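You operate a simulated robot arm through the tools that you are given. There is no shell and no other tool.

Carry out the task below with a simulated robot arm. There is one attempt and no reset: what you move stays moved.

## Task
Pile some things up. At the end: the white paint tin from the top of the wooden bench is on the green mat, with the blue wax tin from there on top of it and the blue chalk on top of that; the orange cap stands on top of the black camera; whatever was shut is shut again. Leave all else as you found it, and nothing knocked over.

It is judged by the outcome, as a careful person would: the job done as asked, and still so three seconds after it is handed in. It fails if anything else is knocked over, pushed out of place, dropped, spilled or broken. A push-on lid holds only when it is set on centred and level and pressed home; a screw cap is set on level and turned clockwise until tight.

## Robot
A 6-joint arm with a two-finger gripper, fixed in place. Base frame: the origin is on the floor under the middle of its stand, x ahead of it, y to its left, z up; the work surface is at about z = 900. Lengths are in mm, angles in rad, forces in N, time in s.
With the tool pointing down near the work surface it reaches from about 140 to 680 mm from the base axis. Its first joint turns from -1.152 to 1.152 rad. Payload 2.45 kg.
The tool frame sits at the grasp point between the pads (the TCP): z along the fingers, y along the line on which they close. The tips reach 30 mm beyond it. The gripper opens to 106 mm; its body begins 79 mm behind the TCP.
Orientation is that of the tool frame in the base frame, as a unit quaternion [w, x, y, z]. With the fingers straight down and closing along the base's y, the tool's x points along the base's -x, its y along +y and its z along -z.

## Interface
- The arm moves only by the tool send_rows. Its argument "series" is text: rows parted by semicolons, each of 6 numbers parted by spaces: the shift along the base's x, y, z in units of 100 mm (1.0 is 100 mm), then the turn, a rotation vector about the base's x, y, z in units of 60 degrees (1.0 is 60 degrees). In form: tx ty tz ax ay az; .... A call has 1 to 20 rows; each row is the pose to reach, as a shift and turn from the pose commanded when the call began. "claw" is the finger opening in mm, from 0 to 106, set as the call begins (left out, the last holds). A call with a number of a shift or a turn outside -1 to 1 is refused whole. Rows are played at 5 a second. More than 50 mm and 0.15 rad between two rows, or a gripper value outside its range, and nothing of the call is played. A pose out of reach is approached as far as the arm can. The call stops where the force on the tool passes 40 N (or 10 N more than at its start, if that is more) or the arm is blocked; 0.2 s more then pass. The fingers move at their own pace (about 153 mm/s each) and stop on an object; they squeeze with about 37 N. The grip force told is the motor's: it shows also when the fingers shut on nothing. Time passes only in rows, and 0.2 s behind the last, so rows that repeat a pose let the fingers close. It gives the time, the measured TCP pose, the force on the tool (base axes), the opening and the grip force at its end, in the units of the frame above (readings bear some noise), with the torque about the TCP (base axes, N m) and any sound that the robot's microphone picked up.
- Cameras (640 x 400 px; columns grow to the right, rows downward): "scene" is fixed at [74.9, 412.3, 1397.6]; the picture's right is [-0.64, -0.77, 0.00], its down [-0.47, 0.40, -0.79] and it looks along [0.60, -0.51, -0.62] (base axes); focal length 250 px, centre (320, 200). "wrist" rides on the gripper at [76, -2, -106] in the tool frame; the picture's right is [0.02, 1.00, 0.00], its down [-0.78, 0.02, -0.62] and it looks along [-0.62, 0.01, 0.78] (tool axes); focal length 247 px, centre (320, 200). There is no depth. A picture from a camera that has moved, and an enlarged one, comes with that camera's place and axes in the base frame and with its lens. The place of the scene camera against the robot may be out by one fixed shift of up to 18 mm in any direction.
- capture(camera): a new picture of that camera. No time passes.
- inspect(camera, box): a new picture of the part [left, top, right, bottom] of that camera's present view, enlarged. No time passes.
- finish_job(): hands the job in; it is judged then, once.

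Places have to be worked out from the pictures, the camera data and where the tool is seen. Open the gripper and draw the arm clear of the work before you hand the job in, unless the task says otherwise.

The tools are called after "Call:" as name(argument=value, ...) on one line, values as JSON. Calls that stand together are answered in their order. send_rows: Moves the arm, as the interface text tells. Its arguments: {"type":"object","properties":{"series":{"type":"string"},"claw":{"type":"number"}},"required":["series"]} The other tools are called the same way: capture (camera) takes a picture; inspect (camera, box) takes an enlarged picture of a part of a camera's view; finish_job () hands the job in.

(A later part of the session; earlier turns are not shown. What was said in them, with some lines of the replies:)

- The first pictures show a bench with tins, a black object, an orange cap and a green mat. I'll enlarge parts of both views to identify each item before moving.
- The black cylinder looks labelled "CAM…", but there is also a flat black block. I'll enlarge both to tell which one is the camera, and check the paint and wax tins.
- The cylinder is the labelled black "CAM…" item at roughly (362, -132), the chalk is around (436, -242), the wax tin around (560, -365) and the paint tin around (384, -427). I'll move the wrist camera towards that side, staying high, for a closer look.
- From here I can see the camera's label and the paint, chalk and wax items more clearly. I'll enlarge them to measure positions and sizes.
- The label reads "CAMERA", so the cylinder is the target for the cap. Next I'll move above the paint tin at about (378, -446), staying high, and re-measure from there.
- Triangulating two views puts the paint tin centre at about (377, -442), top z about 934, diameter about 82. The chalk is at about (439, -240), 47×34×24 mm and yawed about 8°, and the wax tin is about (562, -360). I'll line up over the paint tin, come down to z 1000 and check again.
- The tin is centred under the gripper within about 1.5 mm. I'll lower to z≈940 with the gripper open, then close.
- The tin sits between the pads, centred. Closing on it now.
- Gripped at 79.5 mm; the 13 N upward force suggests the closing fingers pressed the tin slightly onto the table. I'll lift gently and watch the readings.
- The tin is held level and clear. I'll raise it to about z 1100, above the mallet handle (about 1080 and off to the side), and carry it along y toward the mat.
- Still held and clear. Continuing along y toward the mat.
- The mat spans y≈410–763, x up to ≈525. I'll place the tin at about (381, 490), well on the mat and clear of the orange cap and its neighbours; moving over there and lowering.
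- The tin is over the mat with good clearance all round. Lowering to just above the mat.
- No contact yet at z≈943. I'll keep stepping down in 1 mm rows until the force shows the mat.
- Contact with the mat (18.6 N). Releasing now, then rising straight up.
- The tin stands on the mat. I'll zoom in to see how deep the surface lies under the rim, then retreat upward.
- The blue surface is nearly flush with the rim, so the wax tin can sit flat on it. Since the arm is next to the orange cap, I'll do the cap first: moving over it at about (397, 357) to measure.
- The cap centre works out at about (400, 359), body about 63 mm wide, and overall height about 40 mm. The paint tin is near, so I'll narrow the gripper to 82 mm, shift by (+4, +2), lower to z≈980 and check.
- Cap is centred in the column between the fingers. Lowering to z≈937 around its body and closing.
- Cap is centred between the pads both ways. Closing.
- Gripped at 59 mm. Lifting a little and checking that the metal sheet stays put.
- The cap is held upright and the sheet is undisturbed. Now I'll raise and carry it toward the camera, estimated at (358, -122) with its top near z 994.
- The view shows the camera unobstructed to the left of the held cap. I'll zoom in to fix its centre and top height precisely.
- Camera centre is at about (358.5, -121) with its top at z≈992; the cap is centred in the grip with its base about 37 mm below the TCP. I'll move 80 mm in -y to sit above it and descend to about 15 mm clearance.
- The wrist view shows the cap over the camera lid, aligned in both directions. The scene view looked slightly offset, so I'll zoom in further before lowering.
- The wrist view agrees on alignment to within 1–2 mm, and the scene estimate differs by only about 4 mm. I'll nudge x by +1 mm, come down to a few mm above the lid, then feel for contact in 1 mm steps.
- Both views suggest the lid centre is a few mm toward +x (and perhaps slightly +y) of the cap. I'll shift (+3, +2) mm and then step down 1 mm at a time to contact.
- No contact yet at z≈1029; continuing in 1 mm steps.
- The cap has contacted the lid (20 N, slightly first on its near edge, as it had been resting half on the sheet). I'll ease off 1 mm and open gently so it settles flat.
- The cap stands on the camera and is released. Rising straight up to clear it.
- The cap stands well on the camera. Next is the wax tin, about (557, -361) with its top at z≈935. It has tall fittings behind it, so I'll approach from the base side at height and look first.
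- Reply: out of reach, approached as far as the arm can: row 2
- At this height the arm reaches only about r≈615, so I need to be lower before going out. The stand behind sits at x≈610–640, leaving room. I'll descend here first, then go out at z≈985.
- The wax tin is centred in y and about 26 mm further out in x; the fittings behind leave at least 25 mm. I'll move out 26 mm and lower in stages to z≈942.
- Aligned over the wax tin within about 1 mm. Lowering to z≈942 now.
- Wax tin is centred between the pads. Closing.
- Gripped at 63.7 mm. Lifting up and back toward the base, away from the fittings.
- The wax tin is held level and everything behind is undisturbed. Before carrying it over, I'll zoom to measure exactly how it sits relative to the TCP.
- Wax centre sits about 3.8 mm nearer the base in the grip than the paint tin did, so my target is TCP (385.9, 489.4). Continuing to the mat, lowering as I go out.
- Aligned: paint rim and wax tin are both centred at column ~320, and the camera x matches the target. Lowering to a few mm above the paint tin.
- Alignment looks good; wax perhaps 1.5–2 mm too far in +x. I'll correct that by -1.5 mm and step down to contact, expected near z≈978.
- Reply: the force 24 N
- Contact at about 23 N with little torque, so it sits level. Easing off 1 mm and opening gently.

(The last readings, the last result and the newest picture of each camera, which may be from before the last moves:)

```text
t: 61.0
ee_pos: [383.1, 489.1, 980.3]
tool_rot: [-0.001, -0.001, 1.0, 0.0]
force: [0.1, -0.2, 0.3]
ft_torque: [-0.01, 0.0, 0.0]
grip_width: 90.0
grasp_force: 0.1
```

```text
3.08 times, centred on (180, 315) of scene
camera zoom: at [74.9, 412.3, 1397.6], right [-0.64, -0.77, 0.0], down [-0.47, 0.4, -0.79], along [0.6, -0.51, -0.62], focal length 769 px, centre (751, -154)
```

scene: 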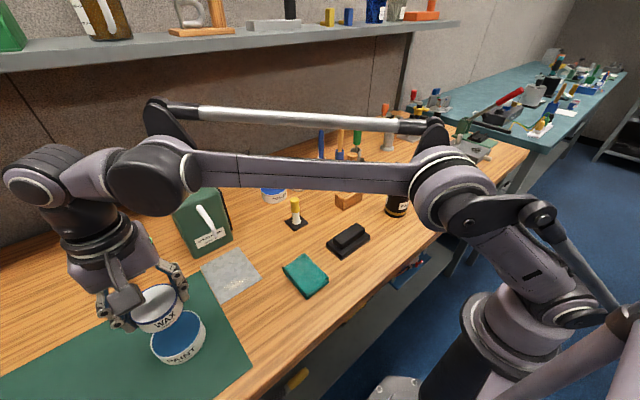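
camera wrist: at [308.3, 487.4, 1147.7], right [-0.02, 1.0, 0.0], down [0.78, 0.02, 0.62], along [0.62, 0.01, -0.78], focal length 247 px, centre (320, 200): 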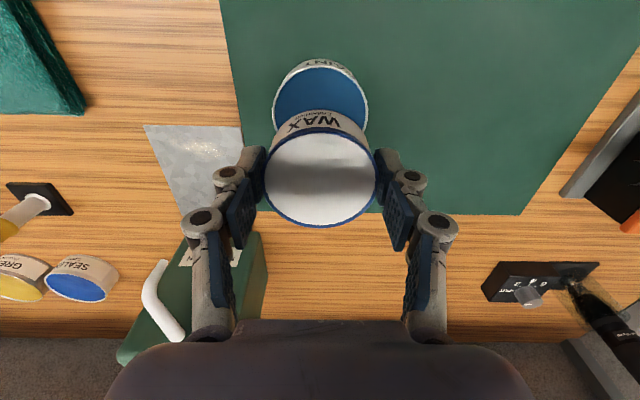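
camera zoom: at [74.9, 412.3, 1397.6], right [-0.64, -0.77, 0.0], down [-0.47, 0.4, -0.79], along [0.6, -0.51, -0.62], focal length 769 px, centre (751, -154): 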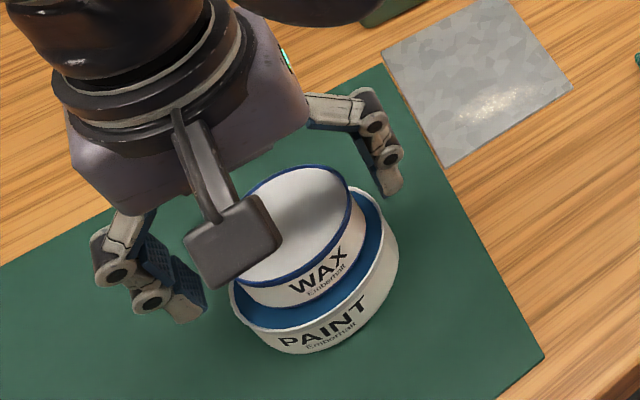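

The wax tin sits squarely on the paint tin, within about 3 mm of centre. I'll rise clear and travel to the chalk at about (440, -240).

Call:
send_rows(series="0 0 0.3 0 0 0; 0 0 0.65 0 0 0; 0 0 1.0 0 0 0; 0 0 1.0 0 0 0")

Call:
capture(camera="wrist")

Call:
inspect(camera="scene", box=[100, 250, 260, 380])

```text
t: 62.0
ee_pos: [383.7, 489.2, 1081.7]
tool_rot: [0.0, 0.0, 1.0, 0.0]
force: [-0.2, -0.1, -0.3]
ft_torque: [0.0, 0.05, 0.03]
grip_width: 90.0
grasp_force: 0.1
```

```text
taken
camera wrist: at [307.7, 487.5, 1186.3], right [-0.02, 1.0, 0.0], down [0.78, 0.02, 0.62], along [0.62, 0.01, -0.78], focal length 247 px, centre (320, 200)
```

wrist: 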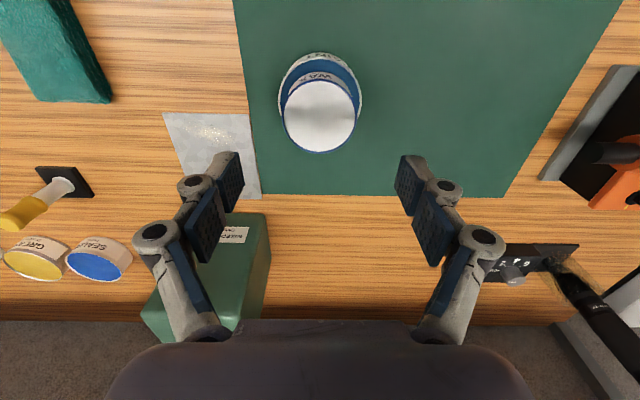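

```text
3.08 times, centred on (180, 315) of scene
camera zoom: at [74.9, 412.3, 1397.6], right [-0.64, -0.77, 0.0], down [-0.47, 0.4, -0.79], along [0.6, -0.51, -0.62], focal length 769 px, centre (751, -154)
```

zoom: 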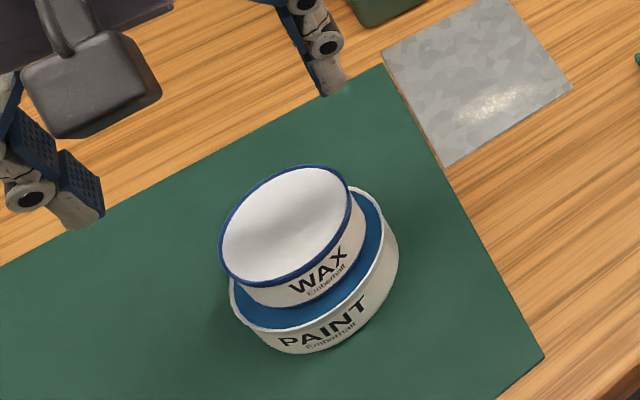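

The stack looks sound. I'll zoom to fix the wax-top centre for the chalk, then travel.

Call:
inspect(camera="wrist", box=[260, 40, 380, 160])

Call:
send_rows(series="-0.05 -0.35 0.1 0 0 0; -0.1 -0.7 0.25 0 0 0; -0.15 -1.0 0.4 0 0 0")

Call:
send_rows(series="-0.03 -0.35 0.05 0 0 0; -0.06 -0.7 0.1 0 0 0; -0.09 -1.0 0.1 0 0 0")

Call:
send_rows(series="0 -0.35 0 0 0 0; 0 -0.7 0 0 0 0; 0 -1.0 0 0 0 0")

Call:
send_rows(series="0 -0.35 0 0 0 0; 0 -0.7 0 0 0 0; 0 -1.0 0 0 0 0")

Call:
send_rows(series="0 -0.35 0 0 0 0; 0 -0.7 0 0 0 0; 0 -1.0 0 0 0 0")

Call:
send_rows(series="0 -0.35 0 0 0 0; 0 -0.7 0 0 0 0; 0 -1.0 0 0 0 0")

Call:
send_rows(series="0.2 -0.35 0 0 0 0; 0.4 -0.7 0 0 0 0; 0.6 -1.0 0 0 0 0")

Call:
capture(camera="wrist")

Call:
capture(camera="scene")

```text
3.33 times, centred on (320, 100) of wrist
camera zoom: at [307.7, 487.5, 1186.3], right [-0.02, 1.0, 0.0], down [0.78, 0.02, 0.62], along [0.62, 0.01, -0.78], focal length 823 px, centre (320, 533)
```

zoom: 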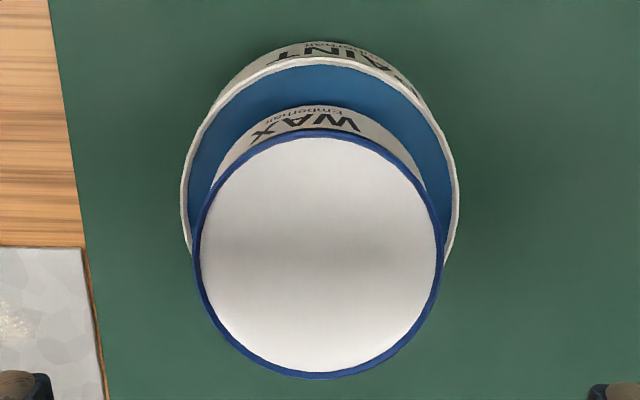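

```text
t: 62.8
ee_pos: [369.7, 387.4, 1121.1]
tool_rot: [0.0, 0.0, 1.0, -0.001]
force: [-0.5, -0.4, 1.3]
ft_torque: [0.02, -0.04, 0.0]
grip_width: 89.9
grasp_force: 0.1
```

```text
t: 63.6
ee_pos: [359.6, 290.2, 1130.5]
tool_rot: [0.0, -0.001, 1.0, 0.001]
force: [0.5, -0.5, -1.0]
ft_torque: [0.01, 0.0, -0.03]
grip_width: 90.0
grasp_force: 0.2
```

```text
t: 64.4
ee_pos: [360.5, 189.7, 1131.2]
tool_rot: [-0.001, -0.001, 1.0, 0.0]
force: [-0.2, -0.9, 0.6]
ft_torque: [0.04, 0.02, 0.01]
grip_width: 90.1
grasp_force: 0.1
```

```text
t: 65.2
ee_pos: [360.2, 88.6, 1130.1]
tool_rot: [0.0, 0.0, 1.0, 0.0]
force: [0.7, 0.0, 0.9]
ft_torque: [0.03, 0.03, -0.02]
grip_width: 90.1
grasp_force: 0.0
```

```text
t: 66.0
ee_pos: [358.7, -10.7, 1130.0]
tool_rot: [-0.001, 0.0, 1.0, 0.0]
force: [1.1, -1.0, 0.4]
ft_torque: [-0.01, 0.01, 0.01]
grip_width: 90.0
grasp_force: 0.1
```

```text
t: 66.8
ee_pos: [359.7, -110.7, 1131.1]
tool_rot: [0.001, 0.0, 1.0, 0.0]
force: [0.6, 0.4, 0.3]
ft_torque: [-0.05, -0.01, 0.0]
grip_width: 90.2
grasp_force: 0.1
```

```text
t: 67.6
ee_pos: [418.3, -211.2, 1130.4]
tool_rot: [0.0, 0.0, 1.0, -0.001]
force: [0.5, 0.7, 0.1]
ft_torque: [0.03, -0.02, 0.0]
grip_width: 90.0
grasp_force: 0.1
```

```text
taken
camera wrist: at [343.0, -213.5, 1236.8], right [-0.02, 1.0, 0.0], down [0.78, 0.02, 0.62], along [0.62, 0.01, -0.78], focal length 247 px, centre (320, 200)
```

wrist: 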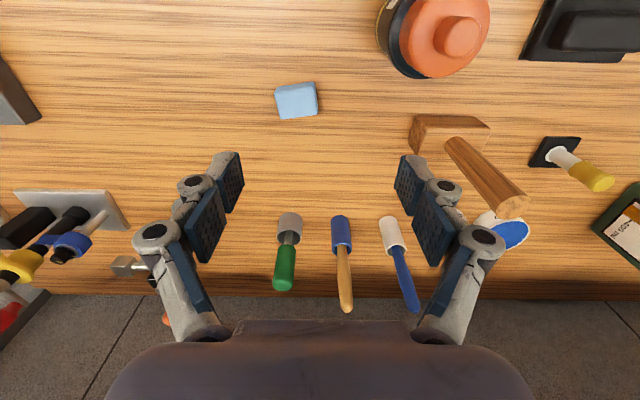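

```text
taken
```

scene: 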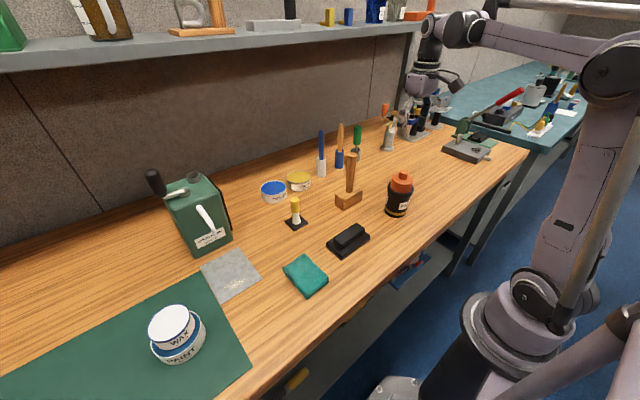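

The stack is good: wax centre at about (387, 489). The chalk is in view now; zooming to measure its centre and yaw.

Call:
inspect(camera="wrist", box=[260, 70, 340, 130])

```text
6.67 times, centred on (300, 100) of wrist
camera zoom: at [343.0, -213.5, 1236.8], right [-0.02, 1.0, 0.0], down [0.78, 0.02, 0.62], along [0.62, 0.01, -0.78], focal length 1646 px, centre (453, 867)
```

zoom: 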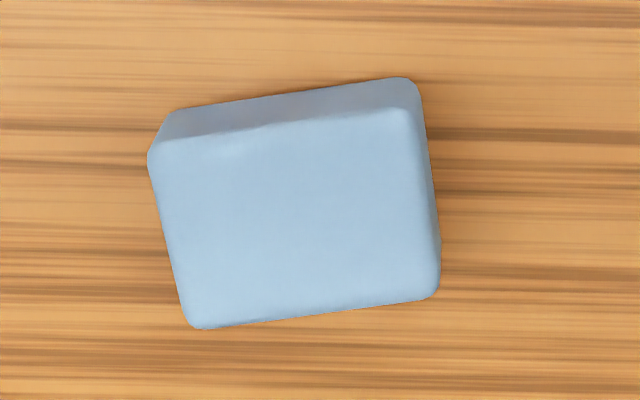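

Chalk centre is at (440, -241), long side about 48 mm, turned about 9.6° from y, with its top at z≈924. I'll go above it, yaw the gripper +9.6°, narrow to 72 mm and lower to z≈1000 to check.

Call:
send_rows(series="0.1 -0.15 0 0 0 0.08; 0.204 -0.293 0 0 0 0.16; 0.204 -0.293 -0.4 0 0 0.16; 0.204 -0.293 -0.8 0 0 0.16; 0.204 -0.293 -1.0 0 0 0.16", claw=72)

Call:
send_rows(series="0 0 -0.2 0 0 0; 0 0 -0.4 0 0 0; 0 0 -0.4 0 0 0")

Call:
capture(camera="wrist")

Call:
inspect(camera="scene", box=[350, 120, 450, 220])

```text
t: 68.8
ee_pos: [439.0, -240.2, 1030.5]
tool_rot: [0.0, -0.084, 0.996, 0.0]
force: [0.0, -0.3, 0.0]
ft_torque: [0.02, 0.0, 0.0]
grip_width: 72.0
grasp_force: 0.0
```

```text
t: 69.6
ee_pos: [440.5, -237.9, 991.1]
tool_rot: [0.0, -0.084, 0.997, 0.0]
force: [-0.8, -0.4, -0.6]
ft_torque: [0.02, 0.01, 0.0]
grip_width: 71.9
grasp_force: 0.0
```

```text
taken
camera wrist: at [364.9, -254.4, 1095.3], right [-0.19, 0.98, 0.0], down [0.77, 0.15, 0.62], along [0.61, 0.12, -0.78], focal length 247 px, centre (320, 200)
```

wrist: 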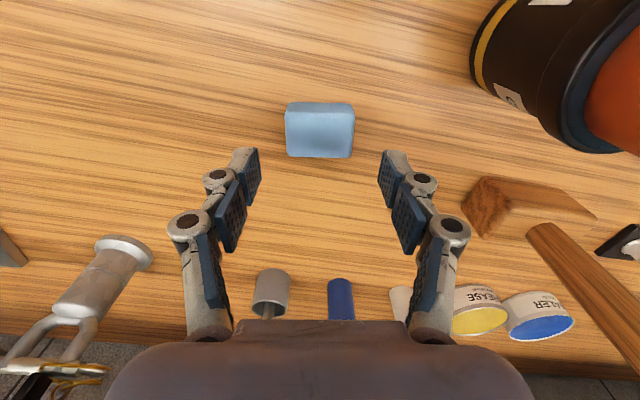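

```text
4.00 times, centred on (400, 170) of scene
camera zoom: at [74.9, 412.3, 1397.6], right [-0.64, -0.77, 0.0], down [-0.47, 0.4, -0.79], along [0.6, -0.51, -0.62], focal length 999 px, centre (0, 320)
```

zoom: 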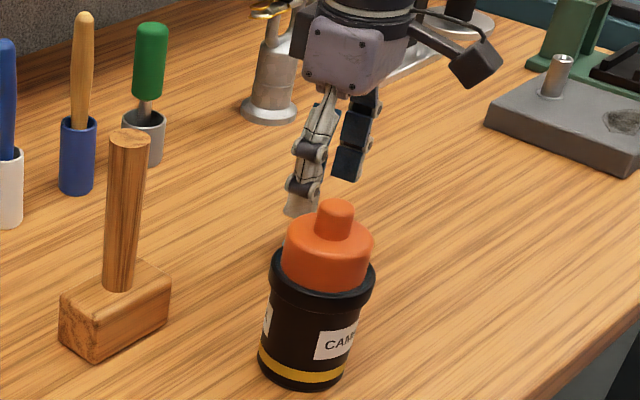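

The chalk is square to the gripper and centred. Lowering to z≈938 and checking before closing.

Call:
send_rows(series="0 0 -0.2 0 0 0; 0 0 -0.4 0 0 0; 0 0 -0.52 0 0 0; 0 0 -0.52 0 0 0")

Call:
inspect(camera="wrist", box=[220, 80, 420, 240])

```text
t: 70.6
ee_pos: [440.7, -240.5, 938.1]
tool_rot: [0.0, -0.083, 0.997, 0.0]
force: [-0.4, -0.1, 0.2]
ft_torque: [0.02, -0.01, 0.02]
grip_width: 71.8
grasp_force: 0.0
```

```text
2.50 times, centred on (320, 160) of wrist
camera zoom: at [365.2, -254.3, 1043.0], right [-0.19, 0.98, 0.0], down [0.77, 0.15, 0.62], along [0.61, 0.12, -0.78], focal length 617 px, centre (320, 300)
```

zoom: 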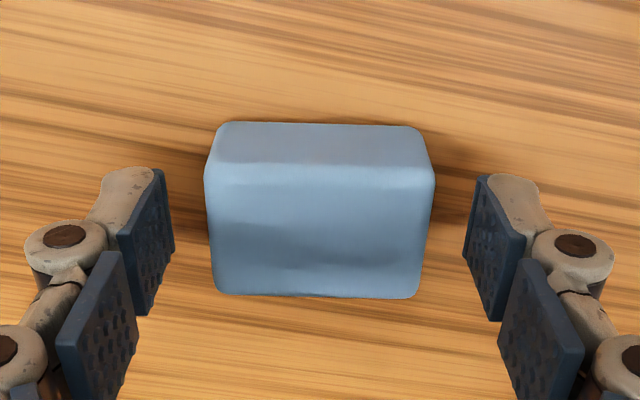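

Chalk is centred between the pads. Closing on it.

Call:
send_rows(series="0 0 0 0 0 0; 0 0 0 0 0 0; 0 0 0 0 0 0; 0 0 0 0 0 0", claw=38)

Call:
inspect(camera="wrist", box=[220, 80, 420, 240])

```text
t: 71.6
ee_pos: [440.8, -239.8, 937.8]
tool_rot: [0.0, -0.084, 0.996, 0.0]
force: [0.3, -0.7, 0.3]
ft_torque: [-0.01, -0.04, 0.01]
grip_width: 48.7
grasp_force: 37.1
```

```text
2.50 times, centred on (320, 160) of wrist
camera zoom: at [365.2, -254.4, 1043.2], right [-0.19, 0.98, 0.0], down [0.77, 0.15, 0.62], along [0.61, 0.12, -0.78], focal length 617 px, centre (320, 300)
```

zoom: 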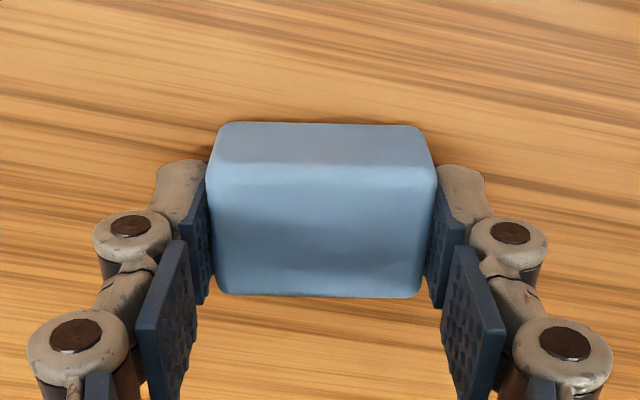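

Gripped at 48.7 mm with the chalk centred on the TCP. Lifting and carrying it back toward the stack.

Call:
send_rows(series="0 0 0.05 0 0 0; 0 0 0.3 0 0 0; 0 0 0.65 0 0 0; 0 0 1.0 0 0 0; 0 0 1.0 0 0 0")

Call:
capture(camera="wrist")

Call:
send_rows(series="-0.2 0.05 0.35 0 0 0; -0.45 0.2 0.7 0 0 0; -0.7 0.4 0.9 0 0 0; -0.8 0.7 0.92 0 0 0; -0.8 1.0 0.92 0 0 0")

Call:
send_rows(series="0 0.35 0 0 0 0; 0 0.7 0 0 0 0; 0 1.0 0 0 0 0")

Call:
send_rows(series="0 0.35 0 0 0 0; 0 0.7 0 0 0 0; 0 1.0 0 0 0 0")

Call:
send_rows(series="0 0.35 0 0 0 0; 0 0.7 0 0 0 0; 0 1.0 0 0 0 0")

Call:
send_rows(series="0 0.35 0 0 0 0; 0 0.7 0 0 0 0; 0 1.0 0 0 0 0")

Call:
send_rows(series="0.1 0.35 0 0 0 0; 0.2 0.7 0 0 0 0; 0.271 1.0 0 0 0 0; 0.271 1.0 0 0 0 0")

Call:
capture(camera="wrist")

Call:
capture(camera="scene")

```text
t: 72.8
ee_pos: [440.0, -239.1, 1038.8]
tool_rot: [0.0, -0.083, 0.997, 0.0]
force: [-0.1, 0.2, -0.7]
ft_torque: [-0.04, 0.01, 0.01]
grip_width: 48.9
grasp_force: 37.0
```

```text
taken
camera wrist: at [364.9, -254.9, 1144.2], right [-0.19, 0.98, 0.0], down [0.77, 0.15, 0.62], along [0.61, 0.12, -0.78], focal length 247 px, centre (320, 200)
```

wrist: 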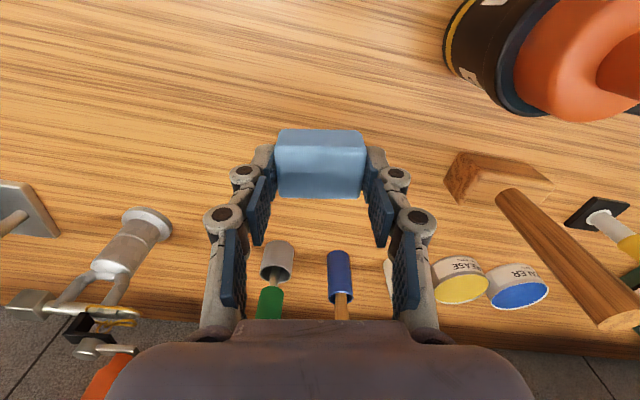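

```text
t: 74.0
ee_pos: [360.2, -138.8, 1130.5]
tool_rot: [0.0, -0.084, 0.996, 0.001]
force: [-0.1, 0.5, 0.0]
ft_torque: [0.0, 0.02, 0.03]
grip_width: 48.8
grasp_force: 36.7
```

```text
t: 74.8
ee_pos: [361.0, -40.6, 1131.2]
tool_rot: [0.0, -0.083, 0.997, 0.0]
force: [-0.1, 0.3, -0.2]
ft_torque: [-0.05, 0.0, 0.01]
grip_width: 48.9
grasp_force: 37.2
```

```text
t: 75.6
ee_pos: [360.0, 60.1, 1130.3]
tool_rot: [0.0, -0.084, 0.996, 0.001]
force: [-0.5, -0.2, 0.4]
ft_torque: [0.0, 0.0, -0.01]
grip_width: 48.7
grasp_force: 37.1
```

```text
t: 76.4
ee_pos: [360.7, 160.7, 1130.4]
tool_rot: [-0.001, -0.084, 0.996, 0.0]
force: [0.2, 0.2, -0.5]
ft_torque: [0.0, 0.01, -0.03]
grip_width: 49.0
grasp_force: 36.2
```

```text
t: 77.2
ee_pos: [361.3, 260.0, 1131.2]
tool_rot: [-0.001, -0.083, 0.997, 0.001]
force: [-0.2, 1.2, -1.4]
ft_torque: [-0.04, -0.02, 0.0]
grip_width: 48.8
grasp_force: 37.1
```

```text
t: 78.2
ee_pos: [386.9, 360.7, 1130.6]
tool_rot: [0.0, -0.083, 0.997, 0.0]
force: [-0.1, -0.3, -0.3]
ft_torque: [-0.01, 0.02, 0.04]
grip_width: 49.1
grasp_force: 37.1
```

```text
taken
camera wrist: at [311.5, 344.9, 1235.8], right [-0.19, 0.98, 0.0], down [0.77, 0.15, 0.62], along [0.61, 0.12, -0.78], focal length 247 px, centre (320, 200)
```

wrist: 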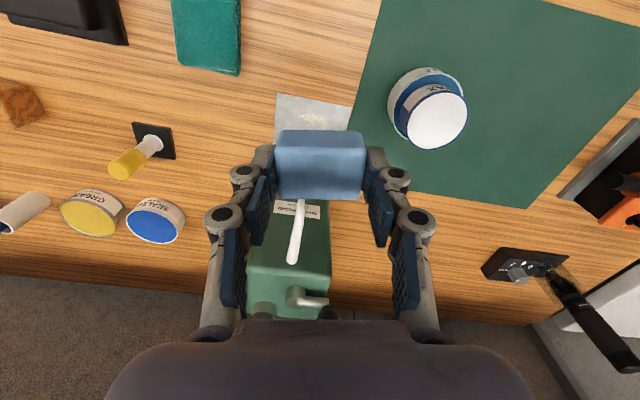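

```text
taken
```

scene: 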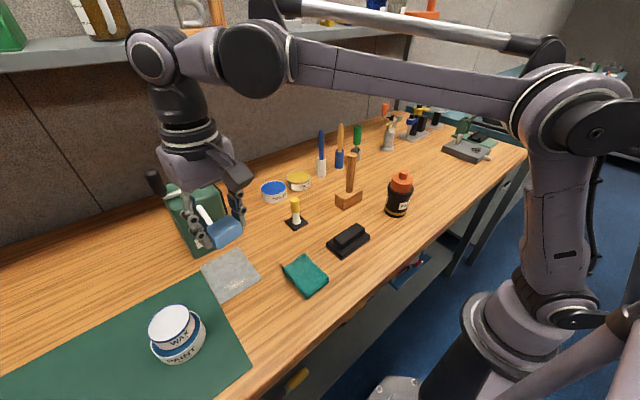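

The chalk is steady. Final approach over the stack, lowering to z≈1035 (about 24 mm above the wax tin).

Call:
send_rows(series="0 0.27 -0.17 0 0 0; 0 0.54 -0.34 0 0 0; 0 0.8 -0.5 0 0 0")

Call:
send_rows(series="0 0.25 -0.1 0 0 0; 0 0.485 -0.25 0 0 0; 0 0.485 -0.45 0 0 0; 0 0.485 -0.45 0 0 0")

Call:
capture(camera="wrist")

Call:
inspect(camera="wrist", box=[230, 70, 410, 220])

Call:
inspect(camera="scene", box=[100, 230, 260, 380])

```text
t: 79.0
ee_pos: [387.0, 440.3, 1081.5]
tool_rot: [0.001, -0.084, 0.997, 0.001]
force: [-0.8, -0.5, -0.4]
ft_torque: [0.01, -0.04, 0.0]
grip_width: 48.9
grasp_force: 36.6
```

```text
t: 80.0
ee_pos: [387.9, 488.6, 1035.6]
tool_rot: [0.0, -0.084, 0.996, 0.001]
force: [0.5, -0.3, -1.3]
ft_torque: [0.0, -0.01, -0.02]
grip_width: 48.9
grasp_force: 36.7
```

```text
taken
camera wrist: at [311.8, 473.7, 1140.4], right [-0.19, 0.98, 0.0], down [0.77, 0.15, 0.62], along [0.61, 0.12, -0.78], focal length 247 px, centre (320, 200)
```

wrist: 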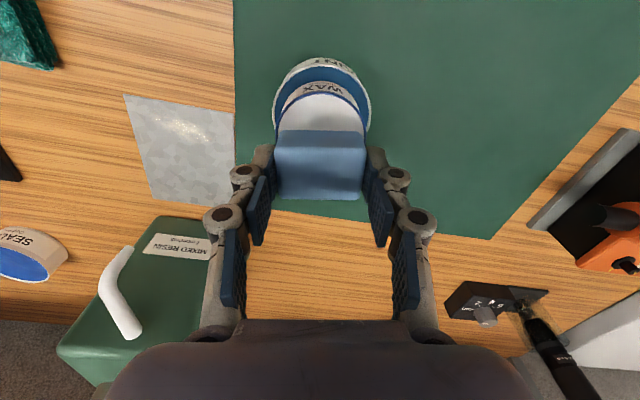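

```text
2.67 times, centred on (320, 145) of wrist
camera zoom: at [311.8, 473.7, 1140.4], right [-0.19, 0.98, 0.0], down [0.77, 0.15, 0.62], along [0.61, 0.12, -0.78], focal length 659 px, centre (320, 347)
```

zoom: 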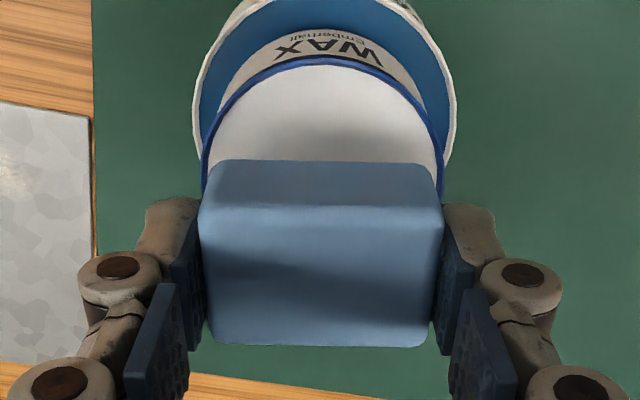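

```text
2.67 times, centred on (180, 305) of scene
camera zoom: at [74.9, 412.3, 1397.6], right [-0.64, -0.77, 0.0], down [-0.47, 0.4, -0.79], along [0.6, -0.51, -0.62], focal length 666 px, centre (693, -80)
```

zoom: 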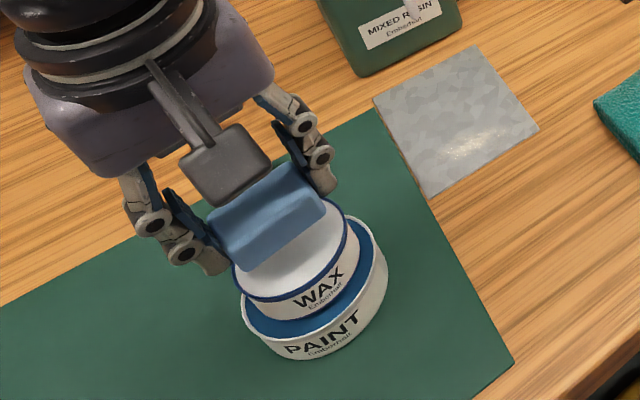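

The chalk is centred over the wax tin within about 1.5 mm. Lowering to just above it, then stepping to contact near z≈1011.

Call:
send_rows(series="0.01 0 -0.1 0 0 0; 0.01 0 -0.18 0 0 0; 0.01 0 -0.21 0 0 0; 0.01 0 -0.21 0 0 0")

Call:
send_rows(series="0 0 -0.01 0 0 0; 0 0 -0.02 0 0 0; 0 0 -0.02 0 0 0")

```text
t: 81.0
ee_pos: [387.7, 488.5, 1014.0]
tool_rot: [0.0, -0.084, 0.996, 0.0]
force: [-0.2, -0.5, 0.3]
ft_torque: [-0.01, 0.02, -0.03]
grip_width: 49.1
grasp_force: 37.1
```

```text
t: 81.8
ee_pos: [387.4, 489.1, 1012.1]
tool_rot: [0.0, -0.084, 0.996, 0.0]
force: [0.5, -0.1, 6.6]
ft_torque: [0.02, 0.01, 0.01]
grip_width: 48.8
grasp_force: 36.8
```

Light, level contact (6.6 N, no torque). Opening gently to release the chalk.

Call:
send_rows(series="0 0 0 0 0 0; 0 0 0 0 0 0; 0 0 0 0 0 0", claw=56)

Call:
send_rows(series="0 0 0 0 0 0; 0 0 0 0 0 0; 0 0 0 0 0 0", claw=76)

Call:
inspect(camera="wrist", box=[220, 70, 420, 220])

Call:
inspect(camera="scene", box=[100, 230, 260, 380])

```text
t: 82.6
ee_pos: [388.1, 488.3, 1011.0]
tool_rot: [0.0, -0.083, 0.997, 0.0]
force: [-0.3, 1.0, -0.4]
ft_torque: [0.02, -0.01, 0.01]
grip_width: 56.1
grasp_force: 0.1
```

```text
t: 83.4
ee_pos: [387.7, 487.6, 1011.5]
tool_rot: [0.001, -0.084, 0.996, 0.0]
force: [-0.4, -0.3, -0.4]
ft_torque: [0.01, 0.01, -0.01]
grip_width: 76.0
grasp_force: 0.0
```

```text
2.67 times, centred on (320, 145) of wrist
camera zoom: at [313.0, 473.8, 1117.4], right [-0.19, 0.98, 0.0], down [0.77, 0.15, 0.62], along [0.61, 0.12, -0.78], focal length 659 px, centre (320, 347)
```

zoom: 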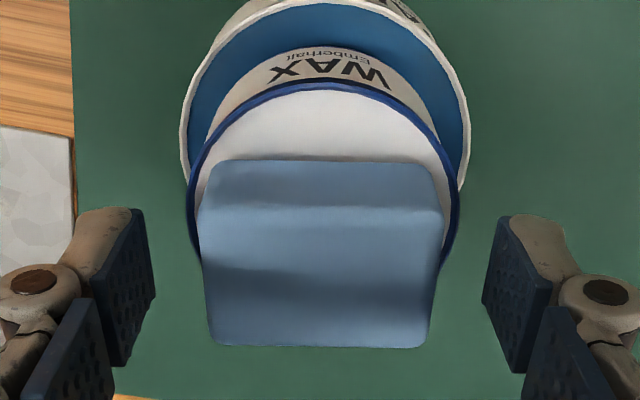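

```text
2.67 times, centred on (180, 305) of scene
camera zoom: at [74.9, 412.3, 1397.6], right [-0.64, -0.77, 0.0], down [-0.47, 0.4, -0.79], along [0.6, -0.51, -0.62], focal length 666 px, centre (693, -80)
```

zoom: 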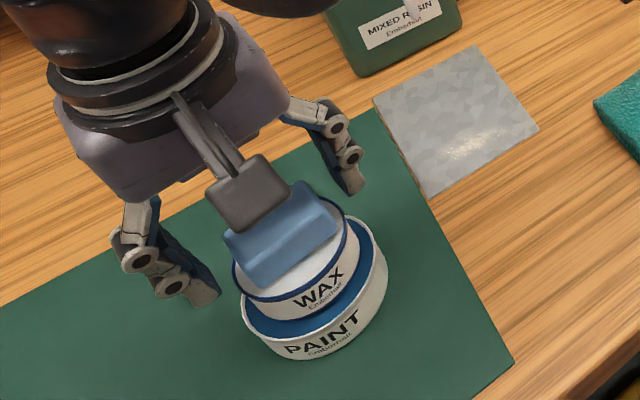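

The chalk rests on the wax tin and the fingers are free. Rising straight up, then checking the stack.

Call:
send_rows(series="0 0 0.2 0 0 0; 0 0 0.45 0 0 0; 0 0 0.7 0 0 0; 0 0 0.7 0 0 0")

Call:
inspect(camera="wrist", box=[240, 30, 400, 170])

Call:
inspect(camera="scene", box=[100, 230, 260, 380])

```text
t: 84.4
ee_pos: [387.6, 487.9, 1082.9]
tool_rot: [0.0, -0.084, 0.996, 0.001]
force: [0.4, 0.6, 0.3]
ft_torque: [0.01, 0.04, -0.02]
grip_width: 75.9
grasp_force: 0.0
```

```text
2.86 times, centred on (320, 100) of wrist
camera zoom: at [312.9, 472.8, 1187.4], right [-0.19, 0.98, 0.0], down [0.77, 0.15, 0.62], along [0.61, 0.12, -0.78], focal length 706 px, centre (320, 486)
```

zoom: 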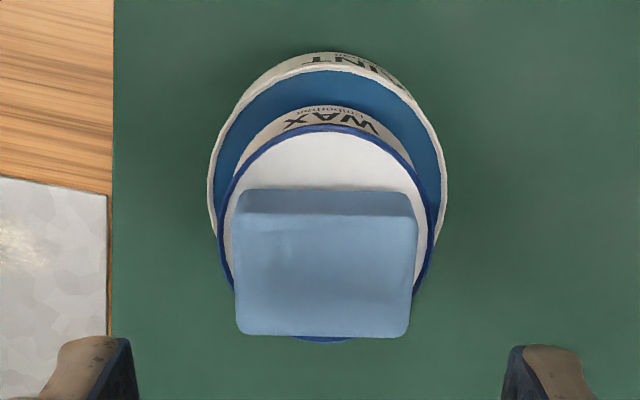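

```text
2.67 times, centred on (180, 305) of scene
camera zoom: at [74.9, 412.3, 1397.6], right [-0.64, -0.77, 0.0], down [-0.47, 0.4, -0.79], along [0.6, -0.51, -0.62], focal length 666 px, centre (693, -80)
```

zoom: 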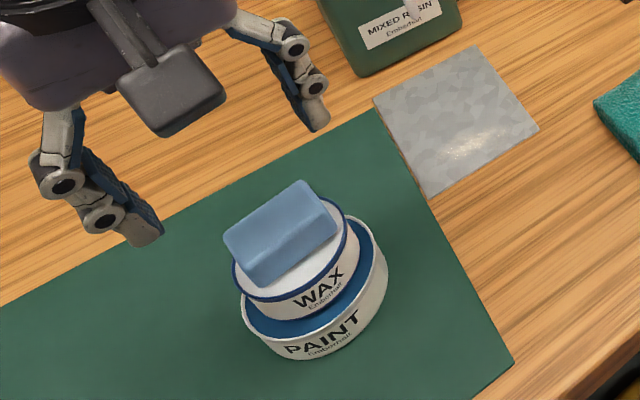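

The three-high stack is stable and level. Now withdrawing the arm toward its starting area and opening the gripper fully.

Call:
send_rows(series="-0.05 -0.3 0.2 0 0 0; -0.1 -0.65 0.4 0 0 0; -0.15 -1.0 0.6 0 0 0", claw=106)

Call:
send_rows(series="0 -0.35 0.1 0 0 -0.08; 0 -0.7 0.3 0 0 -0.16; 0 -1.0 0.5 0 0 -0.16")

Call:
send_rows(series="0 -0.35 0 0 0 0; 0 -0.7 0 0 0 0; 0 -1.0 0 0 0 0")

Call:
send_rows(series="0 -0.35 0 0 0 0; 0 -0.7 0 0 0 0; 0 -1.0 0 0 0 0")

Call:
send_rows(series="0 -0.35 0 0 0 0; 0 -0.7 0 0 0 0; 0 -0.9 0 0 0 0; 0 -0.9 0 0 0 0")

Call:
capture(camera="scene")

Call:
capture(camera="wrist")

Call:
inspect(camera="scene", box=[100, 230, 260, 380])

Call:
inspect(camera="scene", box=[340, 80, 520, 220])

```text
t: 85.2
ee_pos: [373.1, 388.4, 1142.5]
tool_rot: [0.0, -0.084, 0.997, 0.0]
force: [-0.2, 0.6, 0.6]
ft_torque: [0.01, -0.01, 0.02]
grip_width: 106.2
grasp_force: 0.2
```

```text
t: 86.0
ee_pos: [374.1, 288.9, 1192.1]
tool_rot: [0.001, 0.0, 1.0, -0.001]
force: [0.2, -0.7, 0.0]
ft_torque: [0.03, 0.0, 0.01]
grip_width: 106.0
grasp_force: 0.0
```

```text
t: 86.8
ee_pos: [373.4, 187.2, 1193.9]
tool_rot: [0.0, 0.0, 1.0, 0.0]
force: [-0.5, 0.3, -0.3]
ft_torque: [0.01, 0.01, 0.02]
grip_width: 106.0
grasp_force: 0.2
```

```text
t: 87.6
ee_pos: [371.9, 89.3, 1191.2]
tool_rot: [0.0, 0.0, 1.0, 0.0]
force: [-0.4, 0.0, -0.3]
ft_torque: [0.02, -0.03, 0.01]
grip_width: 106.0
grasp_force: 0.0
```

```text
t: 88.6
ee_pos: [372.9, -2.7, 1192.7]
tool_rot: [0.0, 0.0, 1.0, -0.001]
force: [-0.4, 0.4, 0.0]
ft_torque: [-0.01, 0.02, -0.03]
grip_width: 106.1
grasp_force: 0.1
```

```text
taken
```

scene: 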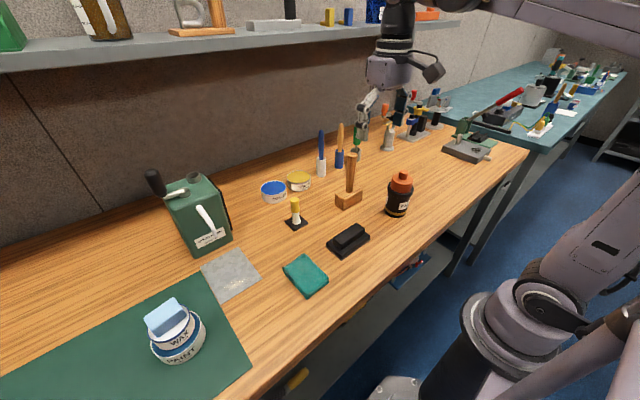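

```text
taken
camera wrist: at [296.1, -4.6, 1298.2], right [-0.02, 1.0, 0.0], down [0.78, 0.02, 0.62], along [0.62, 0.01, -0.78], focal length 247 px, centre (320, 200)
```

wrist: 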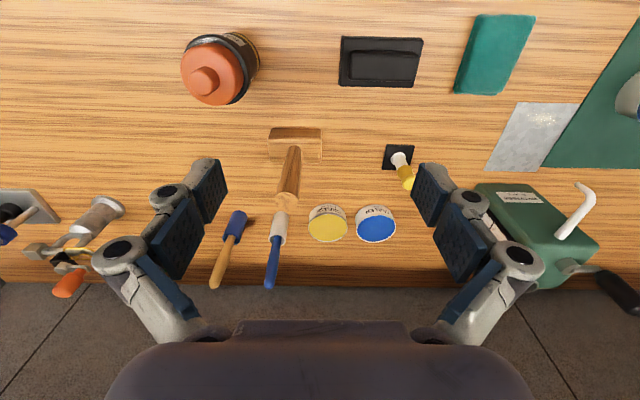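

```text
2.67 times, centred on (180, 305) of scene
camera zoom: at [74.9, 412.3, 1397.6], right [-0.64, -0.77, 0.0], down [-0.47, 0.4, -0.79], along [0.6, -0.51, -0.62], focal length 666 px, centre (693, -80)
```

zoom: 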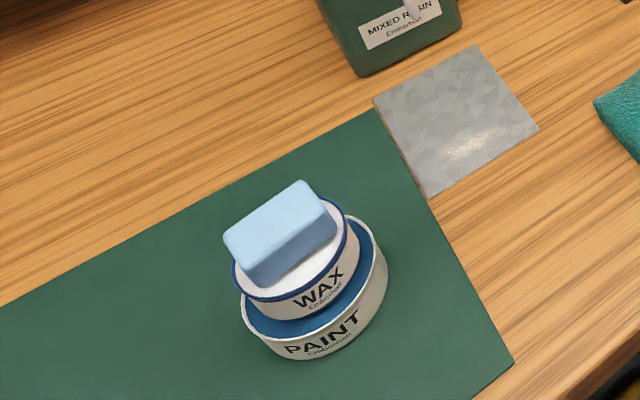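

```text
2.86 times, centred on (430, 150) of scene
camera zoom: at [74.9, 412.3, 1397.6], right [-0.64, -0.77, 0.0], down [-0.47, 0.4, -0.79], along [0.6, -0.51, -0.62], focal length 714 px, centre (6, 343)
```

zoom: 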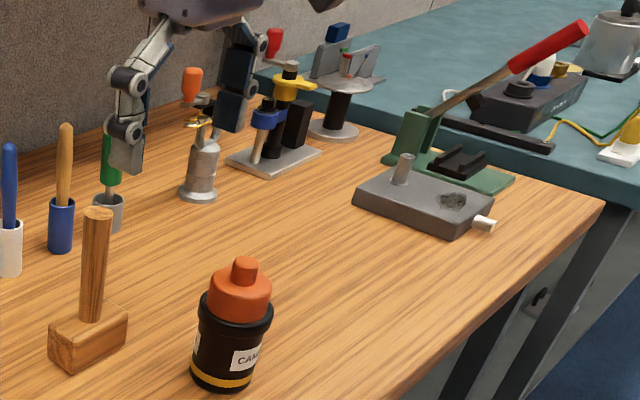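

All checks out: the paint, wax and chalk stack stands on the mat, and the orange cap stands on the camera. Everything else is where it was, nothing was opened, and the gripper is open and clear. Handing in.

Call:
finish_job()

```text
The job is handed in.
```

The job is done and handed in. I haven't seen the judge's verdict; this is from my last pictures before handing in.

- **Stack on the mat:** the white paint tin stands on the green mat, with the blue wax tin on top of it and the blue chalk on top of that. The wax tin is within about 3 mm of centre on the paint tin, and the chalk is within about 2 mm on the wax tin.
- **Cap on the camera:** the orange cap stands upright on the black camera. I took the black cylinder labelled "CAMERA" to be the camera you meant.
- **Everything else:** I opened nothing, so there was nothing to shut again. The pictures show everything else where it was and nothing knocked over. The metal sheet the cap was resting on stayed in place.

The gripper is open and the arm is back near its starting position, clear of the bench.
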